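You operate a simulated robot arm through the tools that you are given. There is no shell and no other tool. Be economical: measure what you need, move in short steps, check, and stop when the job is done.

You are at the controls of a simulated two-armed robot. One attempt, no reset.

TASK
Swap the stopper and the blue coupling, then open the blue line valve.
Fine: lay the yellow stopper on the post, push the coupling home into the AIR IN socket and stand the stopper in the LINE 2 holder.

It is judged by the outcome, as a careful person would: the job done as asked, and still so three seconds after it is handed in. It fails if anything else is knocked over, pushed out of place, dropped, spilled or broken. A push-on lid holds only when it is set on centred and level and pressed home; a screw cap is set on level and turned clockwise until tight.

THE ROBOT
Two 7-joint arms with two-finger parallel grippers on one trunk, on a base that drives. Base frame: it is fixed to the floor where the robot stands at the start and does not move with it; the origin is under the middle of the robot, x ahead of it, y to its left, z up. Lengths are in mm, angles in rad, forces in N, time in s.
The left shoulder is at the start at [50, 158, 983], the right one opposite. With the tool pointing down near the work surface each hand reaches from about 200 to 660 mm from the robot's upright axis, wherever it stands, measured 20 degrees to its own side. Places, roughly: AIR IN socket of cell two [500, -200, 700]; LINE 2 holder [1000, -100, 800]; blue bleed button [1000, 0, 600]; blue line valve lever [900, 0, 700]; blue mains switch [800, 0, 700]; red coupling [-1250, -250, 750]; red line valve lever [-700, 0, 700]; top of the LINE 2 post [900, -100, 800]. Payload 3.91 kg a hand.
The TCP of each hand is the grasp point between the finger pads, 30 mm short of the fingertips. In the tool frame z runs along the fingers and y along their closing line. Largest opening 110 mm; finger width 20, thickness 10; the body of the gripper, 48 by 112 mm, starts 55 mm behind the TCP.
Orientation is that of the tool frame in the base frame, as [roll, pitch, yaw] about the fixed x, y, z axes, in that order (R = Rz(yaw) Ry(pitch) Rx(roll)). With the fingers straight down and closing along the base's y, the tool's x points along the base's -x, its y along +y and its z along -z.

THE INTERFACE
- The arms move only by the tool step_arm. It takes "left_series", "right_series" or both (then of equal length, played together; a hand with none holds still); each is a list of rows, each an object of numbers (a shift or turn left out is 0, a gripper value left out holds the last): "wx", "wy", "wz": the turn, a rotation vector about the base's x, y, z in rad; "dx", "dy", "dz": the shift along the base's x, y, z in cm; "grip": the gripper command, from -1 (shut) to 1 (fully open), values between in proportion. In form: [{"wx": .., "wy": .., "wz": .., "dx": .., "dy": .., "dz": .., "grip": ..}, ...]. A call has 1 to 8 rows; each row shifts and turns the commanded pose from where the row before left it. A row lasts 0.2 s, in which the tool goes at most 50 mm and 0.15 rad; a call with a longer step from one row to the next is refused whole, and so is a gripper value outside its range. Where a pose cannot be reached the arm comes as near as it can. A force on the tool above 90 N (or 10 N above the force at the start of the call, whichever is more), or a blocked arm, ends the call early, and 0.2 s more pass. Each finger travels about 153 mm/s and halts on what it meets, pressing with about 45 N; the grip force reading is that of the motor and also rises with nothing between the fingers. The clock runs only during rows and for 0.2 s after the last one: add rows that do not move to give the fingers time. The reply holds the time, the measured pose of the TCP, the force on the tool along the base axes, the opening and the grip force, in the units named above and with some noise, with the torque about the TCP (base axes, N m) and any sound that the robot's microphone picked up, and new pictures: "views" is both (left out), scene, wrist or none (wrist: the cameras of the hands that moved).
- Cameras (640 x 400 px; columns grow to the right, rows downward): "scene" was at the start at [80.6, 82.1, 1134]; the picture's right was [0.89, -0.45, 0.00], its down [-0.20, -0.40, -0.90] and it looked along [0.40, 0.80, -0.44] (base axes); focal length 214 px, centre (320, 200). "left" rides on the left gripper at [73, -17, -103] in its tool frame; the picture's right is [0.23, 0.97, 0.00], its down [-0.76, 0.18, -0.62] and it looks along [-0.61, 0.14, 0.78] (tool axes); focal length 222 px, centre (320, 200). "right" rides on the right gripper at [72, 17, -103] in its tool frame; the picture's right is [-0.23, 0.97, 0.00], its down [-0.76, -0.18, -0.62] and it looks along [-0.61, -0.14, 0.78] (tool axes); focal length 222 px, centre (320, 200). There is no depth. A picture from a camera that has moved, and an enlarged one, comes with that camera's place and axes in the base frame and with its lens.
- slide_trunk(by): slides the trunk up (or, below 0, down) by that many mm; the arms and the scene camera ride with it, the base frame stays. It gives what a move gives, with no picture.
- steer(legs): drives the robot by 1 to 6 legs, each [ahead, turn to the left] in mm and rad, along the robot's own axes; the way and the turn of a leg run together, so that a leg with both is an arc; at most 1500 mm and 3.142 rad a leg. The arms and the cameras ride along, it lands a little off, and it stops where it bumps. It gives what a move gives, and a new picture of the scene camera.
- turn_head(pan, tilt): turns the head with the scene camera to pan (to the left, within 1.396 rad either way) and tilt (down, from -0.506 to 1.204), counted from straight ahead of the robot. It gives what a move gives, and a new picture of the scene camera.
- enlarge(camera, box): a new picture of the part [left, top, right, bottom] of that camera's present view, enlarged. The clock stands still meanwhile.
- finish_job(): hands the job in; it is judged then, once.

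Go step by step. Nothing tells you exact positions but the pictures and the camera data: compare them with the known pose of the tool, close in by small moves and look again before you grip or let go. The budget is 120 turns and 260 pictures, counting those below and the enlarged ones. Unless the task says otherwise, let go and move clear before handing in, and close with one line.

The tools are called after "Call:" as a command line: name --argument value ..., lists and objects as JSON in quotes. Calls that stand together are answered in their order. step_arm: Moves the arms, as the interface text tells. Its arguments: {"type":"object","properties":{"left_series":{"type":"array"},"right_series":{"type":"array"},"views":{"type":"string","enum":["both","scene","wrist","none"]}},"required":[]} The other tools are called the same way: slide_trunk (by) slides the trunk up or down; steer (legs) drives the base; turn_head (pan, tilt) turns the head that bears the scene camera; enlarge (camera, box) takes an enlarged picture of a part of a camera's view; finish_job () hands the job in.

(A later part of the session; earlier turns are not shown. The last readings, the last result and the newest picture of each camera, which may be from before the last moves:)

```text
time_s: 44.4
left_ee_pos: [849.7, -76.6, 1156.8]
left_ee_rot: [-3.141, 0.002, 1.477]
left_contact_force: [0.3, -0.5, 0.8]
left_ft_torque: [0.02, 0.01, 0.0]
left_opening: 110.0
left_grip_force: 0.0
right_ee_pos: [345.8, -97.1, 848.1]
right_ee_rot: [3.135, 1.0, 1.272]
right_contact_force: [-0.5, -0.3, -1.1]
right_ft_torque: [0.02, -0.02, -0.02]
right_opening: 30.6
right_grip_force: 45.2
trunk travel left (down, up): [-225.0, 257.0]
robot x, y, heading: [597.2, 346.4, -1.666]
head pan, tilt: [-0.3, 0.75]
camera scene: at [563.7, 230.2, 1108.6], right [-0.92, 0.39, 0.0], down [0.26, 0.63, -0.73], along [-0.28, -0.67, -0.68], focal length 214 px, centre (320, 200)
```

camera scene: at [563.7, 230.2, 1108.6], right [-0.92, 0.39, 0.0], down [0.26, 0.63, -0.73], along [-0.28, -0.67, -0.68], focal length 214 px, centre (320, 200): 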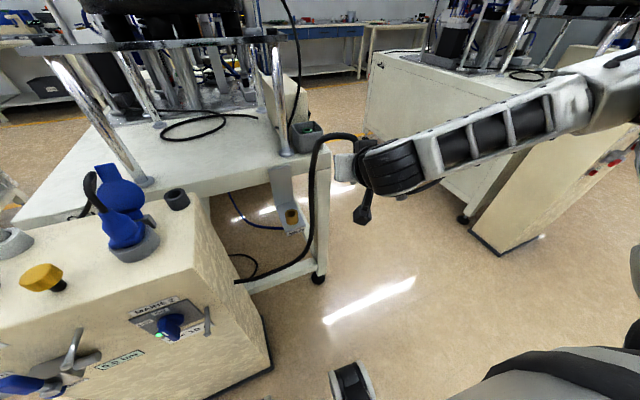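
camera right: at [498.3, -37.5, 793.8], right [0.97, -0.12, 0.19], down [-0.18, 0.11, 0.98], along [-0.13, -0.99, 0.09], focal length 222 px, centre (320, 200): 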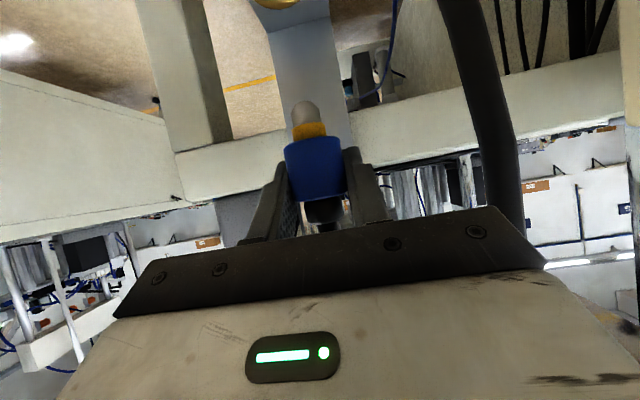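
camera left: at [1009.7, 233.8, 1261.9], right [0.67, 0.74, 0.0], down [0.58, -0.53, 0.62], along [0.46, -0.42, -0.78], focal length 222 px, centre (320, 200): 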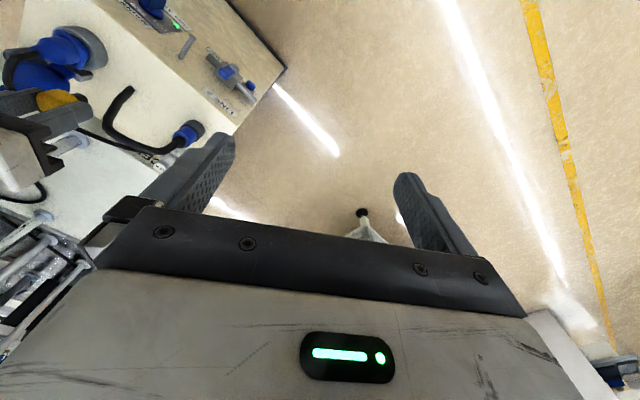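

Call:
step_arm --right_series '[{"dx": 3.4, "dy": -1.6, "wz": 0.075}, {"dx": 3.4, "dy": -1.6, "wz": 0.075}, {"dx": 3.4, "dy": -1.6, "wz": 0.075}, {"dx": 3.4, "dy": -1.6, "wz": 0.075}, {}]' --views "none"

Call:
slide_trunk --by -90

Call:
enlarge --camera "right" --box '[240, 0, 400, 200]'

Call:
enlarge --camera "scene" --box '[0, 0, 640, 400]'

```text
time_s: 45.6
left_ee_pos: [850.1, -76.5, 1156.8]
left_ee_rot: [-3.139, 0.002, 1.476]
left_contact_force: [0.3, 0.1, -0.1]
left_ft_torque: [0.04, 0.0, -0.01]
left_opening: 109.7
left_grip_force: 0.1
right_ee_pos: [483.8, -161.8, 848.6]
right_ee_rot: [3.135, 0.998, 1.575]
right_contact_force: [-0.5, 1.0, -1.1]
right_ft_torque: [-0.01, -0.01, -0.01]
right_opening: 30.6
right_grip_force: 45.4
trunk travel left (down, up): [-225.0, 257.0]
robot x, y, heading: [600.8, 345.0, -1.664]
head pan, tilt: [-0.3, 0.75]
```

```text
time_s: 46.8
left_ee_pos: [849.9, -75.4, 1066.2]
left_ee_rot: [-3.141, 0.003, 1.477]
left_contact_force: [-0.3, -0.5, -0.6]
left_ft_torque: [0.0, 0.03, 0.03]
left_opening: 109.7
left_grip_force: 0.0
right_ee_pos: [483.2, -161.5, 758.0]
right_ee_rot: [3.137, 0.999, 1.573]
right_contact_force: [0.0, -0.2, -0.8]
right_ft_torque: [0.0, 0.0, 0.02]
right_opening: 30.6
right_grip_force: 45.1
trunk travel left (down, up): [-135.0, 347.0]
robot x, y, heading: [601.6, 347.4, -1.665]
head pan, tilt: [-0.3, 0.75]
```

```text
2.00 times, centred on (320, 100) of right
camera zoom: at [499.3, -35.9, 753.1], right [0.97, -0.12, 0.19], down [-0.18, 0.11, 0.98], along [-0.14, -0.99, 0.09], focal length 444 px, centre (320, 400)
```

zoom: 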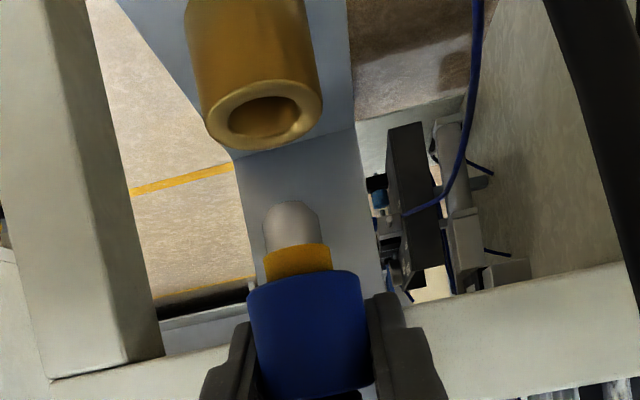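

```text
1.00 times, centred on (320, 200) of scene (not enlarged: the box is as wide or as high as the picture)
camera zoom: at [563.9, 230.3, 1018.6], right [-0.92, 0.39, 0.0], down [0.26, 0.63, -0.73], along [-0.28, -0.67, -0.68], focal length 214 px, centre (320, 200)
```

zoom: 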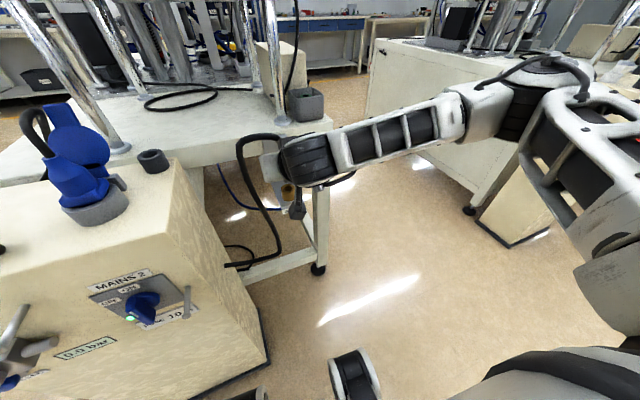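

Reachable now. I align above the socket again.

Call:
step_arm --right_series '[{"dx": -0.3, "dy": -0.95}, {"dz": -1.5}, {}]' --views "none"

Call:
enlarge --camera "right" --box '[240, 0, 400, 200]'

Call:
enlarge --camera "scene" --box '[250, 130, 346, 230]'

```text
time_s: 47.6
left_ee_pos: [850.2, -75.2, 1067.4]
left_ee_rot: [-3.14, 0.002, 1.476]
left_contact_force: [-0.3, -0.1, 0.2]
left_ft_torque: [-0.02, 0.02, -0.02]
left_opening: 110.0
left_grip_force: 0.1
right_ee_pos: [480.5, -171.6, 743.0]
right_ee_rot: [3.134, 1.0, 1.573]
right_contact_force: [0.9, 0.0, -1.0]
right_ft_torque: [0.0, -0.01, 0.01]
right_opening: 30.5
right_grip_force: 45.1
trunk travel left (down, up): [-135.0, 347.0]
robot x, y, heading: [602.5, 345.8, -1.669]
head pan, tilt: [-0.3, 0.75]
```

```text
2.00 times, centred on (320, 100) of right
camera zoom: at [496.7, -45.1, 737.4], right [0.97, -0.12, 0.19], down [-0.18, 0.11, 0.98], along [-0.14, -0.99, 0.09], focal length 444 px, centre (320, 400)
```

zoom: 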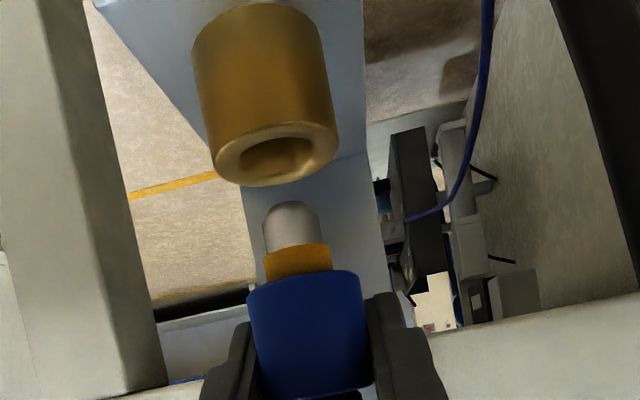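

```text
4.00 times, centred on (298, 180) of scene
camera zoom: at [563.9, 230.2, 1018.6], right [-0.92, 0.39, 0.0], down [0.26, 0.63, -0.73], along [-0.28, -0.67, -0.68], focal length 858 px, centre (408, 280)
```

zoom: 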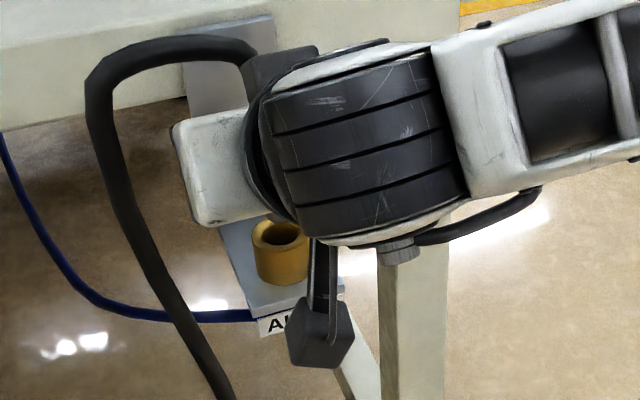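

Well aligned (0.6 mm in x). I descend into the socket.

Call:
step_arm --right_series '[{"dx": -0.06, "dz": -0.7}, {"dz": -0.5}, {"dz": -0.3}, {}]' --views "none"

Call:
enlarge --camera "right" --box '[240, 0, 400, 200]'

```text
time_s: 48.6
left_ee_pos: [851.0, -76.9, 1067.5]
left_ee_rot: [-3.14, 0.003, 1.476]
left_contact_force: [0.2, 0.5, 0.2]
left_ft_torque: [-0.03, -0.02, -0.02]
left_opening: 109.9
left_grip_force: 0.1
right_ee_pos: [478.7, -170.7, 727.7]
right_ee_rot: [3.137, 0.995, 1.573]
right_contact_force: [0.7, 0.0, -1.4]
right_ft_torque: [-0.02, 0.02, -0.03]
right_opening: 30.3
right_grip_force: 45.1
trunk travel left (down, up): [-135.0, 347.0]
robot x, y, heading: [600.9, 346.4, -1.664]
head pan, tilt: [-0.3, 0.75]
```

```text
2.00 times, centred on (320, 100) of right
camera zoom: at [495.0, -45.6, 722.6], right [0.97, -0.12, 0.19], down [-0.18, 0.11, 0.98], along [-0.14, -0.99, 0.09], focal length 444 px, centre (320, 400)
```

zoom: 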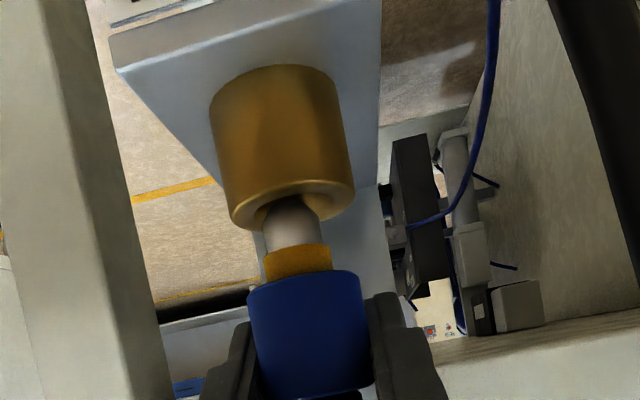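

The tip is centred in the hole. I continue slowly, watching the force.

Call:
step_arm --right_series '[{"dx": 0.03, "dz": -0.4}, {"dz": -0.4}, {}]' --views "none"

Call:
enlarge --camera "right" --box '[240, 0, 400, 200]'

```text
time_s: 49.4
left_ee_pos: [851.3, -76.2, 1066.8]
left_ee_rot: [-3.139, 0.002, 1.476]
left_contact_force: [-0.5, 0.1, 0.8]
left_ft_torque: [0.01, 0.05, 0.01]
left_opening: 110.1
left_grip_force: 0.1
right_ee_pos: [479.2, -171.3, 719.9]
right_ee_rot: [3.134, 1.001, 1.572]
right_contact_force: [2.0, -4.6, 2.2]
right_ft_torque: [-0.19, -0.09, -0.01]
right_opening: 30.5
right_grip_force: 45.2
trunk travel left (down, up): [-135.0, 347.0]
robot x, y, heading: [602.8, 348.3, -1.668]
head pan, tilt: [-0.3, 0.75]
```

```text
2.00 times, centred on (320, 100) of right
camera zoom: at [495.9, -46.3, 715.5], right [0.97, -0.12, 0.19], down [-0.18, 0.11, 0.98], along [-0.14, -0.99, 0.09], focal length 444 px, centre (320, 400)
```

zoom: 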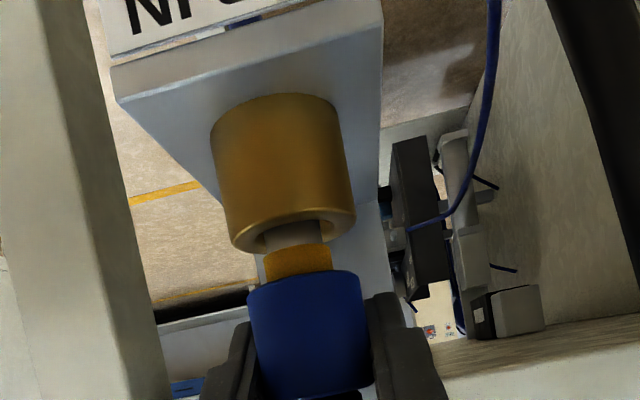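

The nipple is entering; a small side force suggests −y about 1 mm. I continue.

Call:
step_arm --right_series '[{"dx": 0.03, "dy": -0.1, "dz": -0.2}, {"dz": -0.3}, {"dz": -0.3}, {}]' --views "none"

Call:
enlarge --camera "right" --box '[240, 0, 400, 200]'

```text
time_s: 50.4
left_ee_pos: [850.7, -75.9, 1066.0]
left_ee_rot: [-3.14, 0.001, 1.476]
left_contact_force: [-0.1, 0.2, -0.1]
left_ft_torque: [0.02, 0.06, -0.04]
left_opening: 110.0
left_grip_force: 0.1
right_ee_pos: [480.5, -171.4, 711.9]
right_ee_rot: [3.137, 0.996, 1.573]
right_contact_force: [-0.3, 0.5, 1.3]
right_ft_torque: [-0.03, 0.04, 0.01]
right_opening: 30.7
right_grip_force: 45.0
trunk travel left (down, up): [-135.0, 347.0]
robot x, y, heading: [600.5, 343.1, -1.669]
head pan, tilt: [-0.3, 0.75]
```

```text
2.00 times, centred on (320, 100) of right
camera zoom: at [496.1, -46.5, 706.7], right [0.97, -0.12, 0.19], down [-0.18, 0.11, 0.98], along [-0.14, -0.99, 0.08], focal length 444 px, centre (320, 400)
```

zoom: 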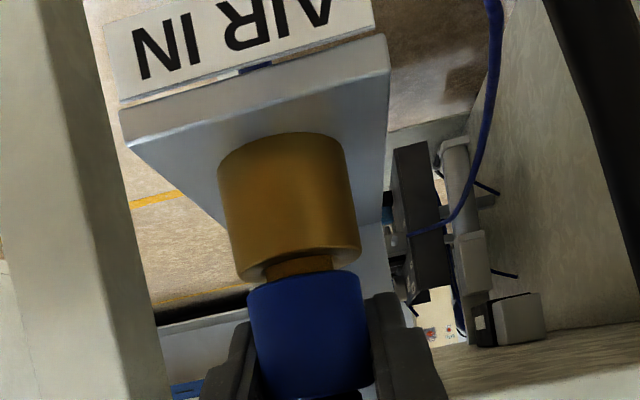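

Aligned; now the last ~4 mm pressed home.

Call:
step_arm --right_series '[{"dz": -0.2}, {"dz": -0.2}, {"dz": -0.2}, {"dz": -0.2}, {}]' --views "none"

Call:
enlarge --camera "right" --box '[240, 0, 400, 200]'

```text
time_s: 51.6
left_ee_pos: [850.1, -74.2, 1067.6]
left_ee_rot: [-3.14, 0.002, 1.477]
left_contact_force: [0.4, -0.3, -0.6]
left_ft_torque: [-0.02, 0.0, 0.01]
left_opening: 110.1
left_grip_force: 0.1
right_ee_pos: [478.4, -171.9, 708.3]
right_ee_rot: [3.135, 1.004, 1.574]
right_contact_force: [-2.2, 5.7, 20.1]
right_ft_torque: [0.28, 0.16, 0.01]
right_opening: 30.5
right_grip_force: 45.1
trunk travel left (down, up): [-135.0, 347.0]
robot x, y, heading: [596.7, 345.5, -1.668]
head pan, tilt: [-0.3, 0.75]
```

```text
2.00 times, centred on (320, 100) of right
camera zoom: at [496.3, -46.5, 701.5], right [0.97, -0.12, 0.2], down [-0.18, 0.12, 0.98], along [-0.14, -0.99, 0.09], focal length 444 px, centre (320, 400)
```

zoom: 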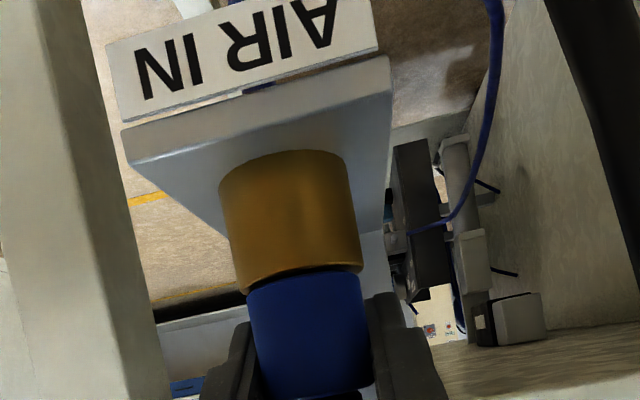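

Blue meets the socket with 20 N. I press a bit harder to be sure it is home.

Call:
step_arm --right_series '[{"dz": -0.3}, {"dz": -0.3}, {"dz": -0.3}, {}]' --views "none"

Call:
enlarge --camera "right" --box '[240, 0, 400, 200]'

```text
time_s: 52.6
left_ee_pos: [850.2, -72.5, 1067.9]
left_ee_rot: [-3.139, 0.006, 1.477]
left_contact_force: [0.2, 0.3, 0.3]
left_ft_torque: [0.01, 0.02, 0.06]
left_opening: 110.2
left_grip_force: 0.0
right_ee_pos: [479.9, -173.6, 702.6]
right_ee_rot: [3.131, 1.019, 1.567]
right_contact_force: [-8.1, 5.0, 37.6]
right_ft_torque: [0.26, 0.33, 0.02]
right_opening: 30.8
right_grip_force: 44.9
trunk travel left (down, up): [-135.0, 347.0]
robot x, y, heading: [599.0, 345.1, -1.666]
head pan, tilt: [-0.3, 0.75]
```

```text
2.00 times, centred on (320, 100) of right
camera zoom: at [496.5, -48.0, 696.1], right [0.97, -0.11, 0.2], down [-0.18, 0.13, 0.97], along [-0.14, -0.98, 0.11], focal length 444 px, centre (320, 400)
```

zoom: 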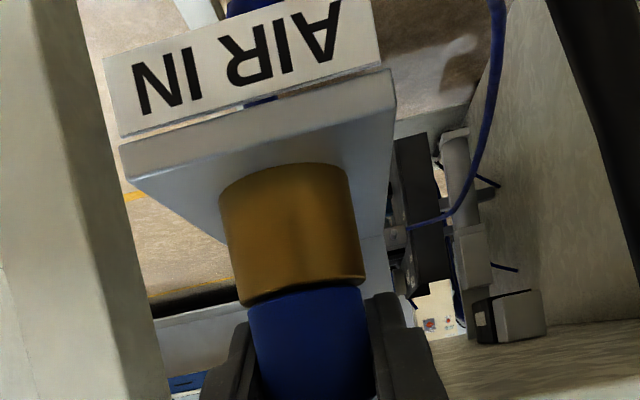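

Flush and the grip starts to slip: seated. I relax, open and back out.

Call:
step_arm --right_series '[{"dz": 0.5}, {"grip": -0.4, "dz": 0.1}, {"grip": 0.1}, {}, {}]' --views "none"

Call:
enlarge --camera "right" --box '[240, 0, 400, 200]'

```text
time_s: 53.8
left_ee_pos: [850.8, -76.5, 1066.4]
left_ee_rot: [-3.14, 0.001, 1.476]
left_contact_force: [-0.4, 0.4, -0.2]
left_ft_torque: [0.05, -0.03, 0.0]
left_opening: 110.1
left_grip_force: 0.0
right_ee_pos: [479.4, -171.2, 700.1]
right_ee_rot: [3.139, 0.998, 1.572]
right_contact_force: [0.5, -0.3, 0.1]
right_ft_torque: [0.02, 0.01, 0.0]
right_opening: 60.3
right_grip_force: 0.0
trunk travel left (down, up): [-135.0, 347.0]
robot x, y, heading: [599.8, 346.2, -1.669]
head pan, tilt: [-0.3, 0.75]
```

```text
2.00 times, centred on (320, 100) of right
camera zoom: at [496.6, -45.9, 695.5], right [0.97, -0.12, 0.19], down [-0.18, 0.11, 0.98], along [-0.14, -0.99, 0.08], focal length 444 px, centre (320, 400)
```

zoom: 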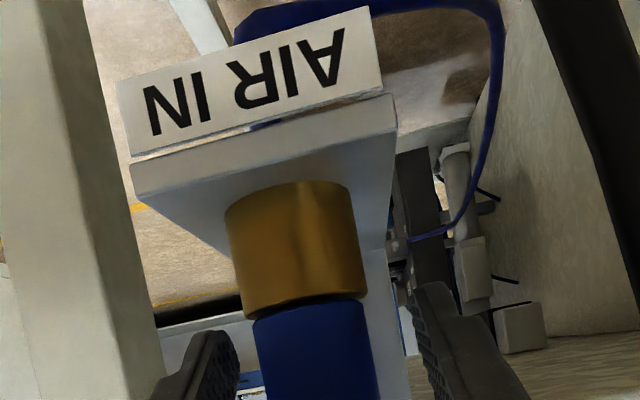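

Released and it stays. I back out.

Call:
step_arm --right_series '[{"dy": 1.7, "dz": 1.1}, {"dy": 2.5, "dz": 1.6}, {"dy": 3, "dz": 2.5}, {"dy": 3, "dz": 3}, {}]'

Call:
enlarge --camera "right" --box '[200, 0, 440, 200]'

Call:
enlarge --camera "scene" --box '[250, 130, 346, 230]'

```text
time_s: 55.0
left_ee_pos: [851.7, -76.1, 1067.2]
left_ee_rot: [-3.14, 0.001, 1.476]
left_contact_force: [0.1, 0.6, 0.7]
left_ft_torque: [-0.01, 0.03, 0.02]
left_opening: 110.1
left_grip_force: 0.0
right_ee_pos: [480.9, -70.4, 781.8]
right_ee_rot: [3.133, 0.998, 1.573]
right_contact_force: [0.1, -0.2, -0.1]
right_ft_torque: [0.01, -0.01, -0.02]
right_opening: 60.5
right_grip_force: 0.0
trunk travel left (down, up): [-135.0, 347.0]
robot x, y, heading: [599.3, 346.5, -1.664]
head pan, tilt: [-0.3, 0.75]
camera scene: at [563.9, 230.3, 1018.6], right [-0.92, 0.39, 0.0], down [0.26, 0.63, -0.73], along [-0.28, -0.67, -0.68], focal length 214 px, centre (320, 200)
camera right: at [497.1, 56.1, 776.6], right [0.97, -0.12, 0.19], down [-0.18, 0.11, 0.98], along [-0.14, -0.99, 0.09], focal length 222 px, centre (320, 200)
```

scene: 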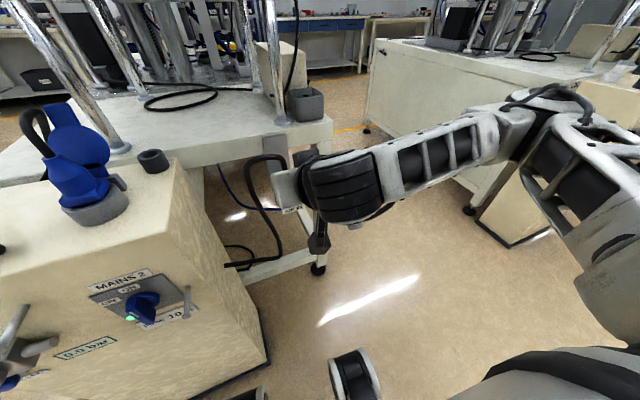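
right: 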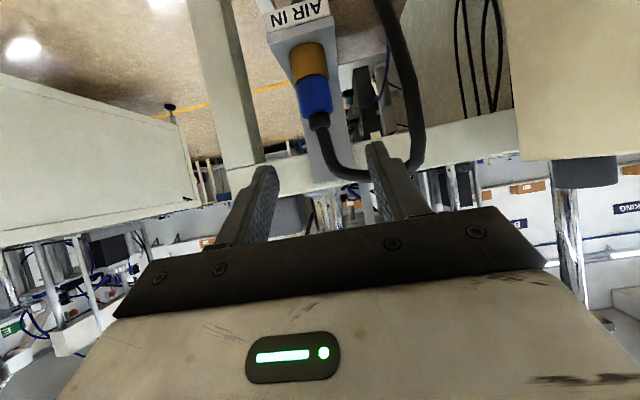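

```text
2.00 times, centred on (320, 100) of right
camera zoom: at [497.1, 56.1, 776.6], right [0.97, -0.12, 0.19], down [-0.18, 0.11, 0.98], along [-0.14, -0.99, 0.09], focal length 444 px, centre (320, 400)
```

zoom: 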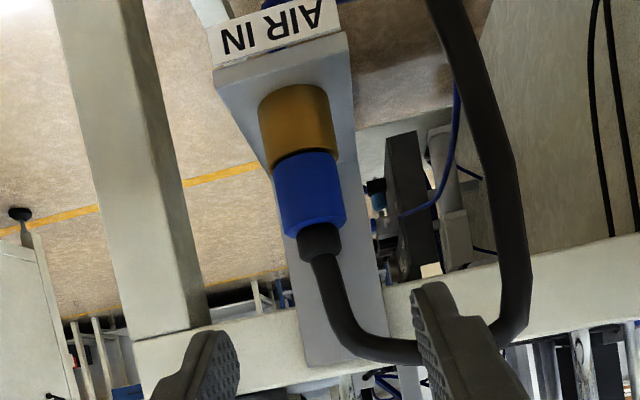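

```text
4.00 times, centred on (298, 180) of scene
camera zoom: at [563.9, 230.3, 1018.6], right [-0.92, 0.39, 0.0], down [0.26, 0.63, -0.73], along [-0.28, -0.67, -0.68], focal length 858 px, centre (408, 280)
```

zoom: 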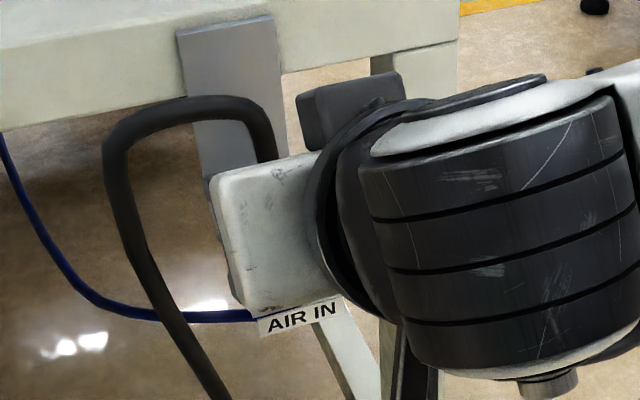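

Coupling is flush and upright in AIR IN. Next the stopper: I bring the hand up and vertical, raise the trunk and turn the base back.

Call:
step_arm --right_series '[{"dz": 3, "wx": 0.143, "dy": 0.5}, {"dz": 3, "wx": 0.143, "dy": 0.5}, {"dz": 3, "wx": 0.143}, {"dz": 3, "wx": 0.143}, {"dz": 3, "wx": 0.143}, {"dz": 1, "wx": 0.143}, {"wx": 0.142}]' --views "none"

Call:
slide_trunk --by 90

Call:
steer --legs '[[0, 0.7]]'

Call:
turn_head --pan 0.2 --tilt 0.75

```text
time_s: 56.6
left_ee_pos: [850.1, -75.9, 1066.0]
left_ee_rot: [3.141, 0.001, 1.476]
left_contact_force: [0.6, 0.4, -0.1]
left_ft_torque: [-0.01, -0.01, -0.02]
left_opening: 110.0
left_grip_force: 0.0
right_ee_pos: [480.1, -58.2, 944.6]
right_ee_rot: [3.134, -0.003, 1.571]
right_contact_force: [-0.2, -1.4, 0.2]
right_ft_torque: [-0.01, -0.05, -0.04]
right_opening: 60.5
right_grip_force: 0.0
trunk travel left (down, up): [-135.0, 347.0]
robot x, y, heading: [599.5, 346.5, -1.665]
head pan, tilt: [-0.3, 0.75]
```

```text
time_s: 57.9
left_ee_pos: [850.2, -76.6, 1157.4]
left_ee_rot: [-3.14, 0.0, 1.476]
left_contact_force: [0.2, 0.4, -0.1]
left_ft_torque: [-0.01, 0.0, -0.02]
left_opening: 110.0
left_grip_force: 0.2
right_ee_pos: [481.1, -59.0, 1033.4]
right_ee_rot: [3.134, -0.003, 1.57]
right_contact_force: [0.2, -0.2, 0.1]
right_ft_torque: [0.0, 0.06, -0.02]
right_opening: 60.5
right_grip_force: 0.0
trunk travel left (down, up): [-225.0, 257.0]
robot x, y, heading: [598.8, 345.5, -1.662]
head pan, tilt: [-0.3, 0.75]
```

```text
time_s: 60.1
left_ee_pos: [1063.2, 181.8, 1156.5]
left_ee_rot: [-3.14, -0.001, 2.171]
left_contact_force: [0.4, -0.1, -0.3]
left_ft_torque: [0.01, 0.02, 0.0]
left_opening: 110.1
left_grip_force: 0.1
right_ee_pos: [769.2, -41.6, 1034.1]
right_ee_rot: [3.134, -0.002, 2.268]
right_contact_force: [-0.4, -0.9, -0.2]
right_ft_torque: [0.0, 0.0, 0.0]
right_opening: 60.4
right_grip_force: 0.0
trunk travel left (down, up): [-225.0, 257.0]
robot x, y, heading: [601.1, 346.9, -0.974]
head pan, tilt: [-0.3, 0.75]
camera scene: at [646.8, 234.4, 1108.6], right [-0.96, -0.29, 0.0], down [-0.2, 0.65, -0.73], along [0.21, -0.7, -0.68], focal length 214 px, centre (320, 200)
```

scene: 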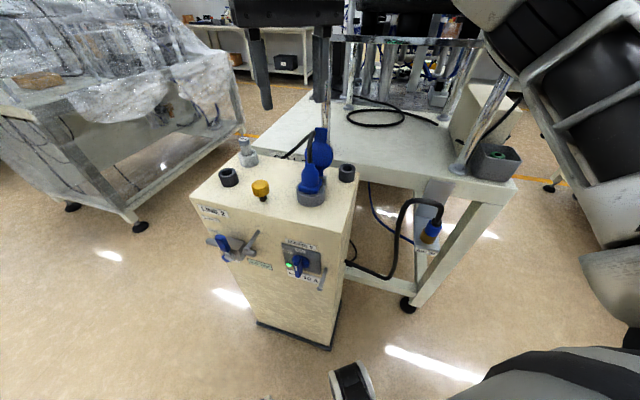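

```text
time_s: 61.1
left_ee_pos: [1063.4, 180.9, 1157.6]
left_ee_rot: [-3.141, 0.0, 2.172]
left_contact_force: [0.3, -0.8, -0.2]
left_ft_torque: [0.0, -0.03, 0.01]
left_opening: 110.0
left_grip_force: 0.0
right_ee_pos: [768.0, -41.5, 1033.8]
right_ee_rot: [3.134, -0.001, 2.267]
right_contact_force: [0.2, -0.7, 0.2]
right_ft_torque: [-0.01, -0.01, 0.0]
right_opening: 60.5
right_grip_force: 0.1
trunk travel left (down, up): [-225.0, 257.0]
robot x, y, heading: [595.6, 347.1, -0.973]
head pan, tilt: [0.201, 0.75]
camera scene: at [681.7, 255.7, 1108.6], right [-0.7, -0.72, 0.0], down [-0.49, 0.48, -0.73], along [0.52, -0.51, -0.68], focal length 214 px, centre (320, 200)
```

scene: 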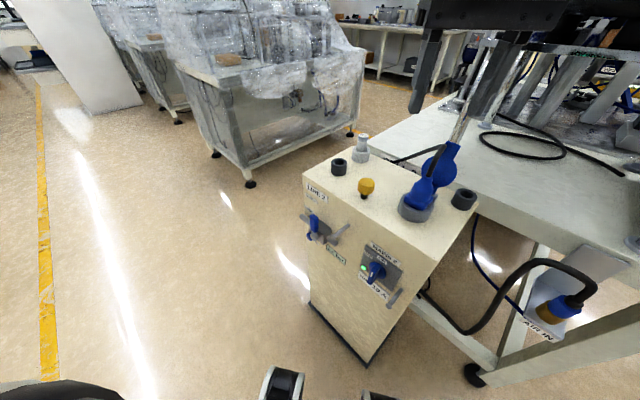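

The stopper still stands on the post. I go above it with the same yaw as before.

Call:
step_arm --right_series '[{"dx": 2.25, "dy": -0.1, "dz": -2, "wz": -0.057}, {"dx": 2.25, "dy": -0.1, "dz": -3.5, "wz": -0.057}, {"dx": 2.25, "dy": -0.1, "dz": -4, "wz": -0.057}, {"dx": 2.25, "dy": -0.1, "dz": -4, "wz": -0.057}, {}]' --views "wrist"

Call:
enlarge --camera "right" --box '[220, 60, 480, 260]'

Call:
enlarge --camera "scene" --box '[320, 120, 448, 220]'

```text
time_s: 62.3
left_ee_pos: [1062.4, 182.3, 1156.1]
left_ee_rot: [-3.14, 0.0, 2.171]
left_contact_force: [0.2, 0.5, -0.2]
left_ft_torque: [0.01, 0.01, 0.02]
left_opening: 109.9
left_grip_force: 0.0
right_ee_pos: [857.3, -45.3, 897.5]
right_ee_rot: [3.135, -0.003, 2.037]
right_contact_force: [-0.8, 0.6, -1.1]
right_ft_torque: [-0.01, -0.02, -0.01]
right_opening: 60.4
right_grip_force: 0.2
trunk travel left (down, up): [-225.0, 257.0]
robot x, y, heading: [598.4, 345.3, -0.971]
head pan, tilt: [0.201, 0.75]
camera right: at [840.2, 25.8, 1001.3], right [0.97, 0.23, 0.01], down [0.18, -0.76, 0.62], along [0.15, -0.6, -0.78], focal length 222 px, centre (320, 200)
```

right: 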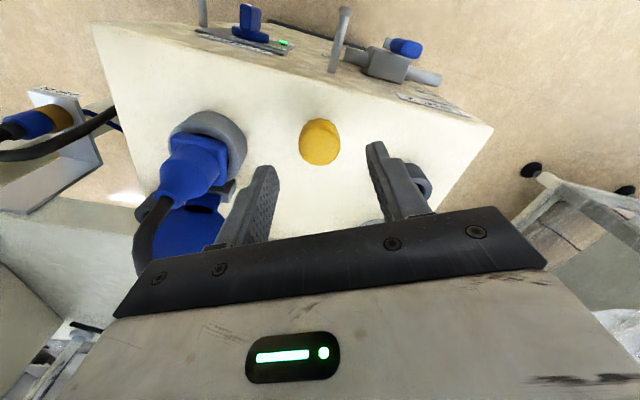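

```text
2.00 times, centred on (350, 160) of right
camera zoom: at [840.2, 25.8, 1001.3], right [0.97, 0.23, 0.01], down [0.18, -0.76, 0.62], along [0.15, -0.6, -0.78], focal length 444 px, centre (260, 280)
```

zoom: 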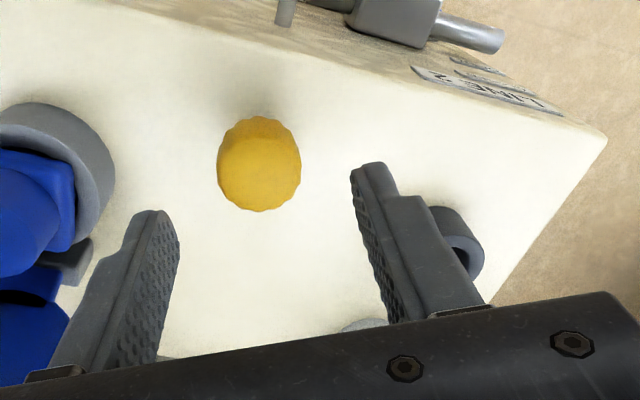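

```text
4.00 times, centred on (384, 170) of scene
camera zoom: at [681.7, 255.7, 1108.6], right [-0.7, -0.72, 0.0], down [-0.49, 0.48, -0.73], along [0.52, -0.51, -0.68], focal length 858 px, centre (64, 320)
```

zoom: 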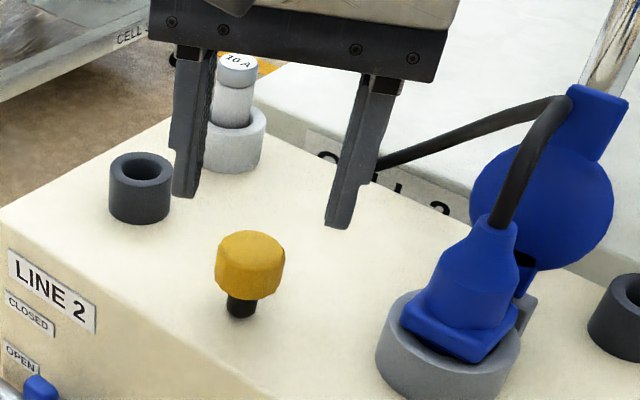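

Unmoved at ~(858,-46). I descend and grip.

Call:
step_arm --right_series '[{"dx": 0.05, "dz": -2.5}, {"dz": -2.2}, {"grip": -1}, {}, {}]' --views "none"

Call:
enlarge --camera "scene" --box '[340, 150, 404, 210]'

```text
time_s: 63.5
left_ee_pos: [1062.1, 182.6, 1156.8]
left_ee_rot: [-3.141, 0.001, 2.172]
left_contact_force: [0.0, -0.5, 0.2]
left_ft_torque: [-0.03, -0.01, 0.02]
left_opening: 110.0
left_grip_force: 0.0
right_ee_pos: [859.7, -46.4, 849.9]
right_ee_rot: [3.134, -0.002, 2.039]
right_contact_force: [-1.3, -0.3, 0.5]
right_ft_torque: [0.0, 0.03, 0.01]
right_opening: 31.3
right_grip_force: 45.0
trunk travel left (down, up): [-225.0, 257.0]
robot x, y, heading: [596.0, 348.0, -0.971]
head pan, tilt: [0.201, 0.75]
```

```text
6.67 times, centred on (372, 180) of scene
camera zoom: at [681.7, 255.8, 1108.6], right [-0.7, -0.72, 0.0], down [-0.49, 0.48, -0.73], along [0.52, -0.51, -0.68], focal length 1430 px, centre (-27, 333)
```

zoom: 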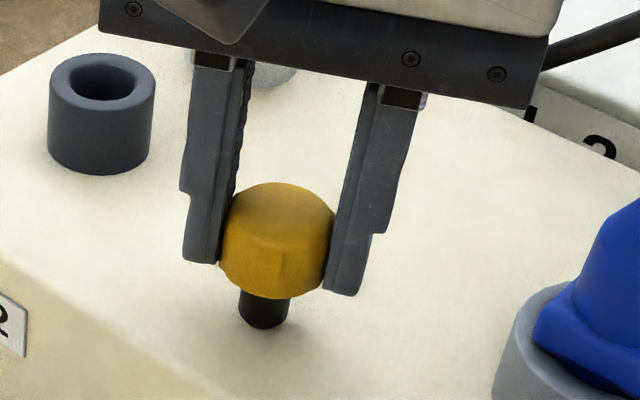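

Gripped. Lift and move over the LINE 2 holder at ≈(961,-82).

Call:
step_arm --right_series '[{"dz": 3}, {"dz": 3}, {"dx": 3.4, "dy": -1.2}, {"dx": 3.4, "dy": -1.2}, {"dx": 3.4, "dy": -1.1}, {}]' --views "wrist"

Call:
enlarge --camera "right" --box '[240, 60, 400, 220]'

Call:
enlarge --camera "scene" --box '[300, 120, 380, 200]'

Call:
enlarge --camera "left" --box '[100, 80, 260, 180]'

```text
time_s: 64.9
left_ee_pos: [1063.4, 181.4, 1157.0]
left_ee_rot: [-3.14, 0.001, 2.172]
left_contact_force: [0.4, 0.4, 0.5]
left_ft_torque: [-0.02, 0.04, -0.01]
left_opening: 109.9
left_grip_force: 0.0
right_ee_pos: [957.5, -78.8, 910.8]
right_ee_rot: [3.135, 0.0, 2.042]
right_contact_force: [1.5, -0.3, 0.3]
right_ft_torque: [-0.03, 0.05, 0.01]
right_opening: 31.1
right_grip_force: 44.9
right hand out of reach, approached as far as the arm can: row 5
trunk travel left (down, up): [-225.0, 257.0]
robot x, y, heading: [599.6, 347.1, -0.971]
head pan, tilt: [0.201, 0.75]
camera right: at [939.4, -8.1, 1014.4], right [0.97, 0.24, 0.01], down [0.18, -0.76, 0.62], along [0.15, -0.6, -0.78], focal length 222 px, centre (320, 200)
```

right: 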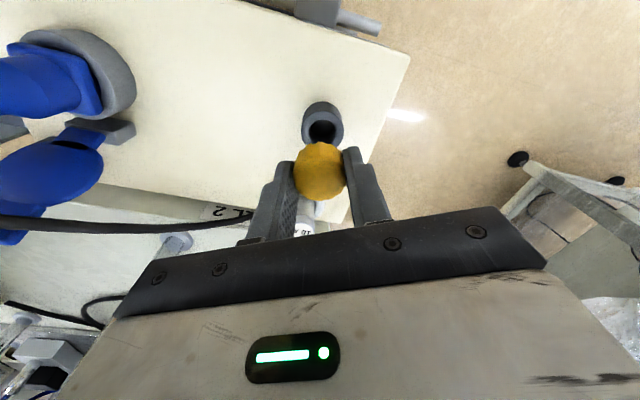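

```text
2.50 times, centred on (320, 140) of right
camera zoom: at [939.4, -8.1, 1014.4], right [0.97, 0.24, 0.01], down [0.18, -0.76, 0.62], along [0.15, -0.6, -0.78], focal length 555 px, centre (320, 350)
```

zoom: 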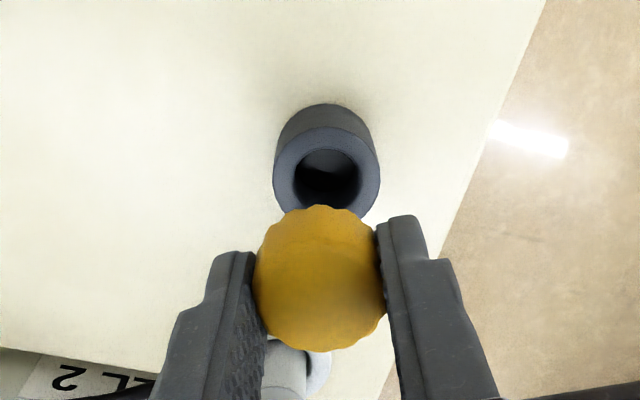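

```text
5.00 times, centred on (340, 160) of scene
camera zoom: at [681.8, 255.9, 1108.6], right [-0.7, -0.72, 0.0], down [-0.49, 0.48, -0.73], along [0.52, -0.51, -0.68], focal length 1072 px, centre (220, 400)
```

zoom: 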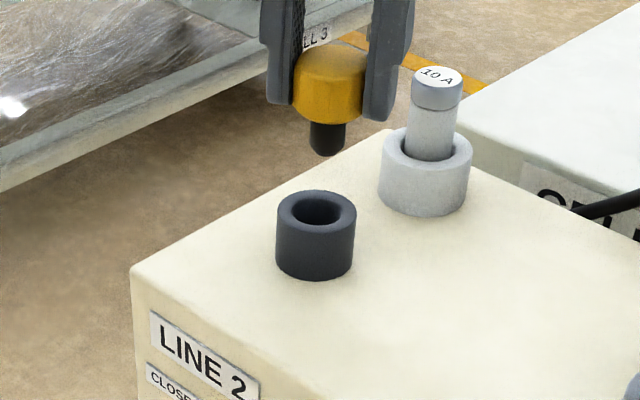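

```text
4.00 times, centred on (180, 130) of left
camera zoom: at [1008.7, 233.1, 1262.0], right [0.68, 0.74, 0.0], down [0.58, -0.53, 0.62], along [0.46, -0.42, -0.78], focal length 888 px, centre (880, 480)
```

zoom: 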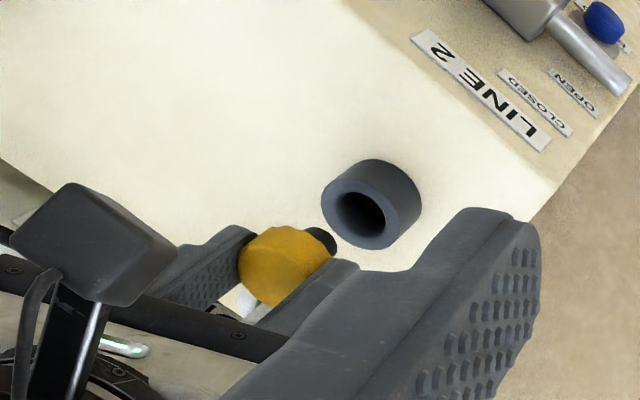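

Holder rim ≈ (961.5,-81). The arm is at its limit, so I turn the base left 0.35 to put the holder on the right hand's own side.

Call:
steer --legs '[[0, 0.35]]'

Call:
turn_head --pan -0.2 --tilt 0.75

```text
time_s: 66.3
left_ee_pos: [1091.5, 348.8, 1156.5]
left_ee_rot: [-3.139, 0.002, 2.517]
left_contact_force: [-0.5, -0.5, -0.1]
left_ft_torque: [-0.03, 0.02, 0.01]
left_opening: 109.7
left_grip_force: 0.0
right_ee_pos: [1080.9, 68.4, 911.2]
right_ee_rot: [3.134, 0.0, 2.388]
right_contact_force: [0.4, 0.1, -1.3]
right_ft_torque: [-0.05, 0.0, 0.0]
right_opening: 31.3
right_grip_force: 44.8
trunk travel left (down, up): [-225.0, 257.0]
robot x, y, heading: [600.1, 345.2, -0.625]
head pan, tilt: [0.201, 0.75]
camera scene: at [707.8, 289.4, 1108.6], right [-0.41, -0.91, 0.0], down [-0.62, 0.28, -0.73], along [0.67, -0.3, -0.68], focal length 214 px, centre (320, 200)
```

scene: 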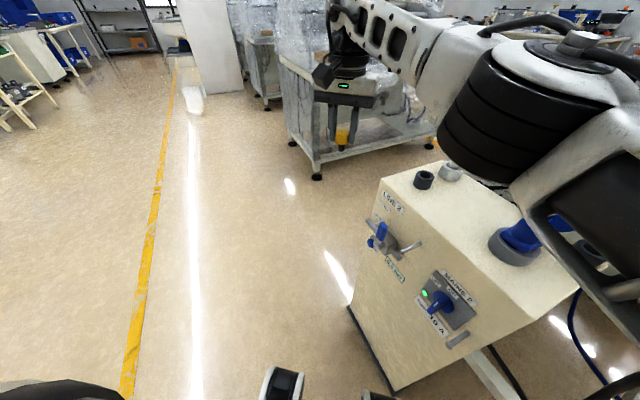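

```text
time_s: 67.2
left_ee_pos: [1091.2, 349.6, 1156.1]
left_ee_rot: [3.141, 0.0, 2.517]
left_contact_force: [0.1, 0.3, 0.0]
left_ft_torque: [0.0, -0.01, 0.0]
left_opening: 109.9
left_grip_force: 0.0
right_ee_pos: [1080.6, 67.2, 911.4]
right_ee_rot: [3.135, -0.001, 2.388]
right_contact_force: [0.0, 0.1, -0.2]
right_ft_torque: [-0.02, -0.04, -0.02]
right_opening: 31.2
right_grip_force: 45.6
trunk travel left (down, up): [-225.0, 257.0]
robot x, y, heading: [599.9, 343.8, -0.626]
head pan, tilt: [-0.201, 0.75]
camera scene: at [688.4, 262.2, 1108.6], right [-0.74, -0.68, 0.0], down [-0.46, 0.5, -0.73], along [0.5, -0.54, -0.68], focal length 214 px, centre (320, 200)
```

scene: 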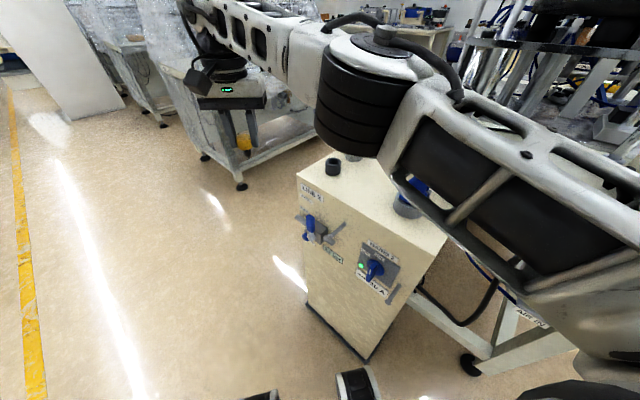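

Call:
step_arm --right_series '[{"dx": -2.0, "dy": -2.6, "dz": 0.4}, {"dx": -2.4, "dy": -3, "dz": 0.4}, {"dx": -2.5, "dy": -3.1}, {"dx": -2.5, "dy": -3.1}, {"dx": -2.5, "dy": -3.1}, {}]'

Call:
enlarge --camera "right" --box '[240, 60, 400, 220]'

Call:
enlarge --camera "scene" --box '[290, 100, 402, 200]'

```text
time_s: 68.6
left_ee_pos: [1091.1, 347.9, 1156.2]
left_ee_rot: [3.141, 0.001, 2.517]
left_contact_force: [-0.8, -0.5, 0.6]
left_ft_torque: [-0.02, -0.01, 0.01]
left_opening: 110.0
left_grip_force: 0.1
right_ee_pos: [961.4, -81.5, 919.7]
right_ee_rot: [3.134, -0.002, 2.386]
right_contact_force: [0.3, 0.5, -0.3]
right_ft_torque: [-0.03, -0.01, 0.0]
right_opening: 31.3
right_grip_force: 45.3
trunk travel left (down, up): [-225.0, 257.0]
robot x, y, heading: [603.9, 347.9, -0.624]
head pan, tilt: [-0.201, 0.75]
camera scene: at [688.3, 262.2, 1108.6], right [-0.74, -0.68, 0.0], down [-0.46, 0.5, -0.73], along [0.5, -0.54, -0.68], focal length 214 px, centre (320, 200)
camera right: at [919.9, -20.8, 1023.0], right [0.83, 0.55, 0.01], down [0.43, -0.66, 0.62], along [0.35, -0.51, -0.78], focal length 222 px, centre (320, 200)
```

scene: 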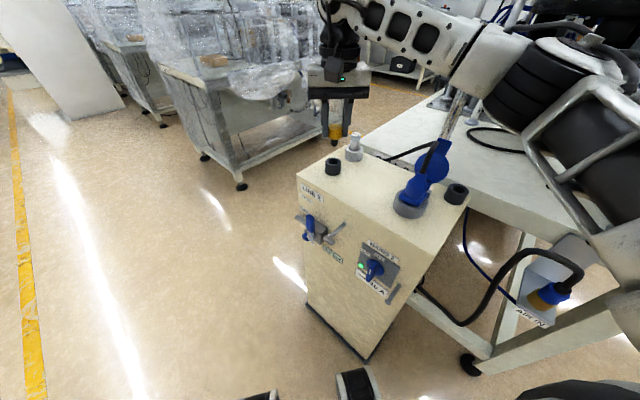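
right: 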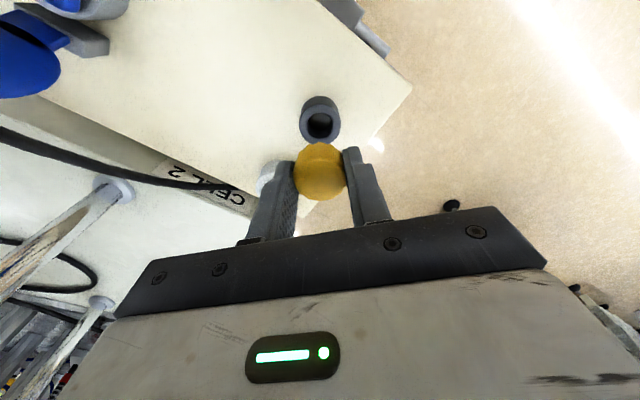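

```text
2.50 times, centred on (320, 140) of right
camera zoom: at [919.9, -20.8, 1023.0], right [0.83, 0.55, 0.01], down [0.43, -0.66, 0.62], along [0.35, -0.51, -0.78], focal length 555 px, centre (320, 350)
```

zoom: 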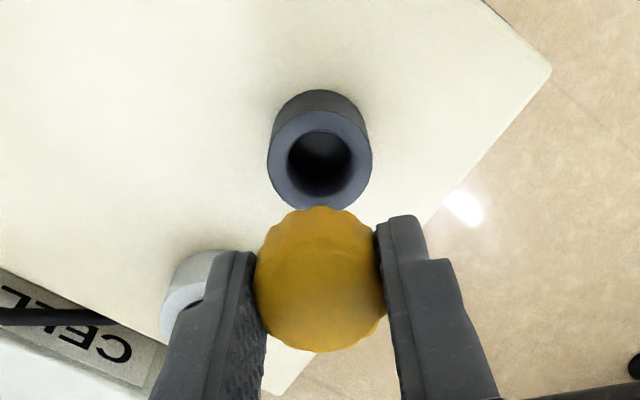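

```text
4.00 times, centred on (346, 150) of scene
camera zoom: at [688.3, 262.2, 1108.6], right [-0.74, -0.68, 0.0], down [-0.46, 0.5, -0.73], along [0.5, -0.54, -0.68], focal length 858 px, centre (216, 400)
```

zoom: 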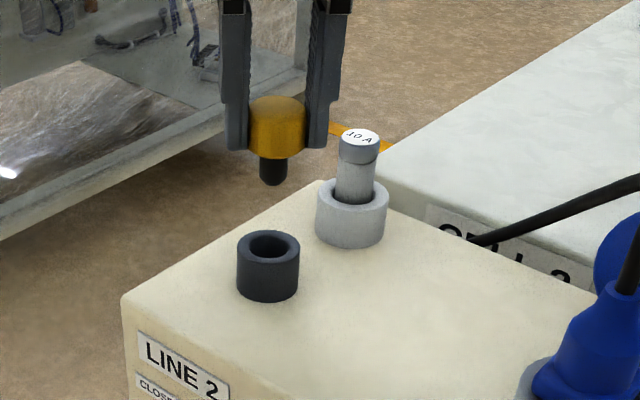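

Reached. In the wrist picture the stopper is nearly centred over the holder; I lower to just above the rim and recheck.

Call:
step_arm --right_series '[{"dz": -1.5}, {"dz": -1.5}, {}]' --views "none"

Call:
enlarge --camera "right" --box '[240, 60, 400, 220]'

Call:
enlarge --camera "scene" --box '[308, 120, 372, 180]'

Call:
enlarge --camera "left" --box '[0, 0, 320, 200]'

```text
time_s: 69.4
left_ee_pos: [1091.6, 349.1, 1156.2]
left_ee_rot: [-3.141, -0.001, 2.517]
left_contact_force: [-0.6, 0.3, 0.7]
left_ft_torque: [0.02, -0.02, 0.02]
left_opening: 110.0
left_grip_force: 0.1
right_ee_pos: [962.0, -81.2, 889.8]
right_ee_rot: [3.134, -0.002, 2.384]
right_contact_force: [1.0, 0.4, -0.3]
right_ft_torque: [0.0, 0.02, 0.0]
right_opening: 31.1
right_grip_force: 45.4
trunk travel left (down, up): [-225.0, 257.0]
robot x, y, heading: [599.8, 347.7, -0.622]
head pan, tilt: [-0.201, 0.75]
```

```text
2.50 times, centred on (320, 140) of right
camera zoom: at [920.5, -21.1, 992.4], right [0.83, 0.55, 0.01], down [0.43, -0.66, 0.62], along [0.35, -0.51, -0.78], focal length 555 px, centre (320, 350)
```

zoom: 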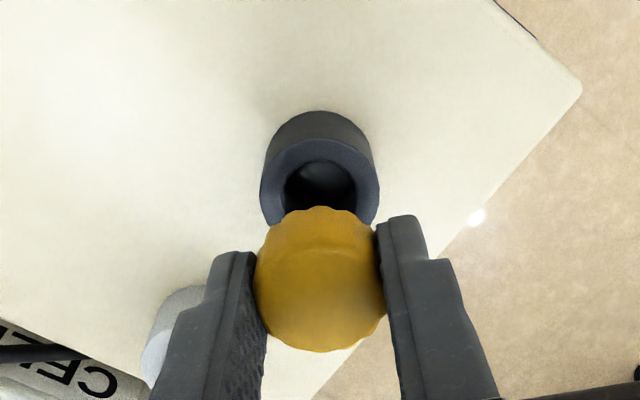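

```text
6.67 times, centred on (340, 150) of scene
camera zoom: at [688.3, 262.2, 1108.6], right [-0.74, -0.68, 0.0], down [-0.46, 0.5, -0.73], along [0.5, -0.54, -0.68], focal length 1430 px, centre (187, 533)
```

zoom: 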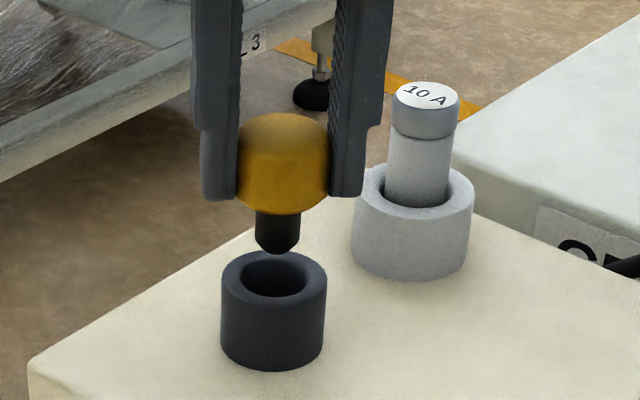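

```text
2.00 times, centred on (160, 100) of left
camera zoom: at [1023.3, 378.3, 1262.1], right [0.38, 0.92, 0.0], down [0.72, -0.3, 0.62], along [0.58, -0.24, -0.78], focal length 444 px, centre (640, 400)
```

zoom: 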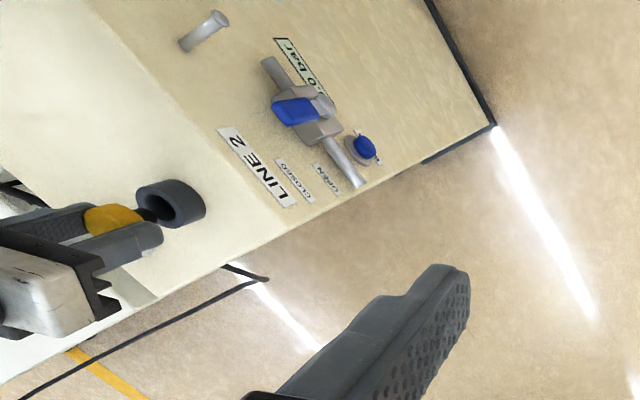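

The stopper is ~2 mm too far from me; the hole has ~3 mm slack. I correct and lower into the holder.

Call:
step_arm --right_series '[{"dx": -0.09, "dy": 0.17}, {"dz": -0.7}, {"dz": -0.6}, {}]' --views "none"

Call:
enlarge --camera "scene" --box '[308, 120, 372, 180]'

```text
time_s: 70.4
left_ee_pos: [1092.4, 348.8, 1156.8]
left_ee_rot: [3.141, -0.001, 2.516]
left_contact_force: [0.2, -0.3, 0.2]
left_ft_torque: [0.02, 0.03, 0.0]
left_opening: 110.2
left_grip_force: 0.0
right_ee_pos: [960.1, -80.2, 875.3]
right_ee_rot: [3.134, -0.001, 2.384]
right_contact_force: [0.6, 0.5, -1.4]
right_ft_torque: [0.0, -0.03, -0.03]
right_opening: 31.3
right_grip_force: 45.3
trunk travel left (down, up): [-225.0, 257.0]
robot x, y, heading: [602.8, 346.7, -0.624]
head pan, tilt: [-0.201, 0.75]
```

```text
6.67 times, centred on (340, 150) of scene
camera zoom: at [688.3, 262.2, 1108.6], right [-0.74, -0.68, 0.0], down [-0.46, 0.5, -0.73], along [0.5, -0.54, -0.68], focal length 1430 px, centre (187, 533)
```

zoom: 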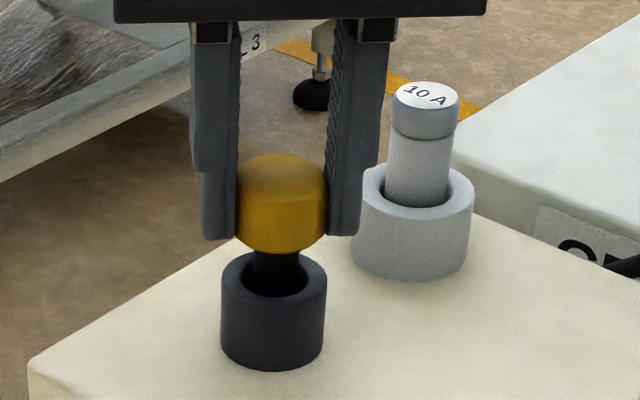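

The stem is in the hole. Continue down gently.

Call:
step_arm --right_series '[{"dz": -0.5}, {"dz": -0.5}, {"dz": -0.3}, {"dz": -0.2}, {"dz": -0.2}, {}]' --views "none"

Call:
enlarge --camera "scene" --box '[308, 120, 372, 180]'

```text
time_s: 71.8
left_ee_pos: [1091.0, 350.3, 1157.0]
left_ee_rot: [-3.14, 0.002, 2.517]
left_contact_force: [0.0, -0.5, 0.3]
left_ft_torque: [0.04, -0.01, 0.01]
left_opening: 110.1
left_grip_force: 0.1
right_ee_pos: [959.6, -79.4, 858.4]
right_ee_rot: [3.132, 0.001, 2.385]
right_contact_force: [-0.6, -0.6, 7.0]
right_ft_torque: [-0.08, 0.06, 0.02]
right_opening: 31.2
right_grip_force: 45.4
trunk travel left (down, up): [-225.0, 257.0]
robot x, y, heading: [598.2, 347.4, -0.627]
head pan, tilt: [-0.201, 0.75]
```

```text
6.67 times, centred on (340, 150) of scene
camera zoom: at [687.9, 262.6, 1108.8], right [-0.74, -0.68, 0.0], down [-0.46, 0.5, -0.73], along [0.5, -0.54, -0.68], focal length 1430 px, centre (187, 533)
```

zoom: 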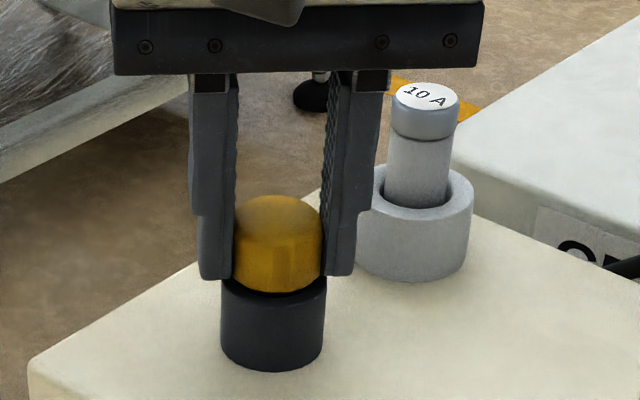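

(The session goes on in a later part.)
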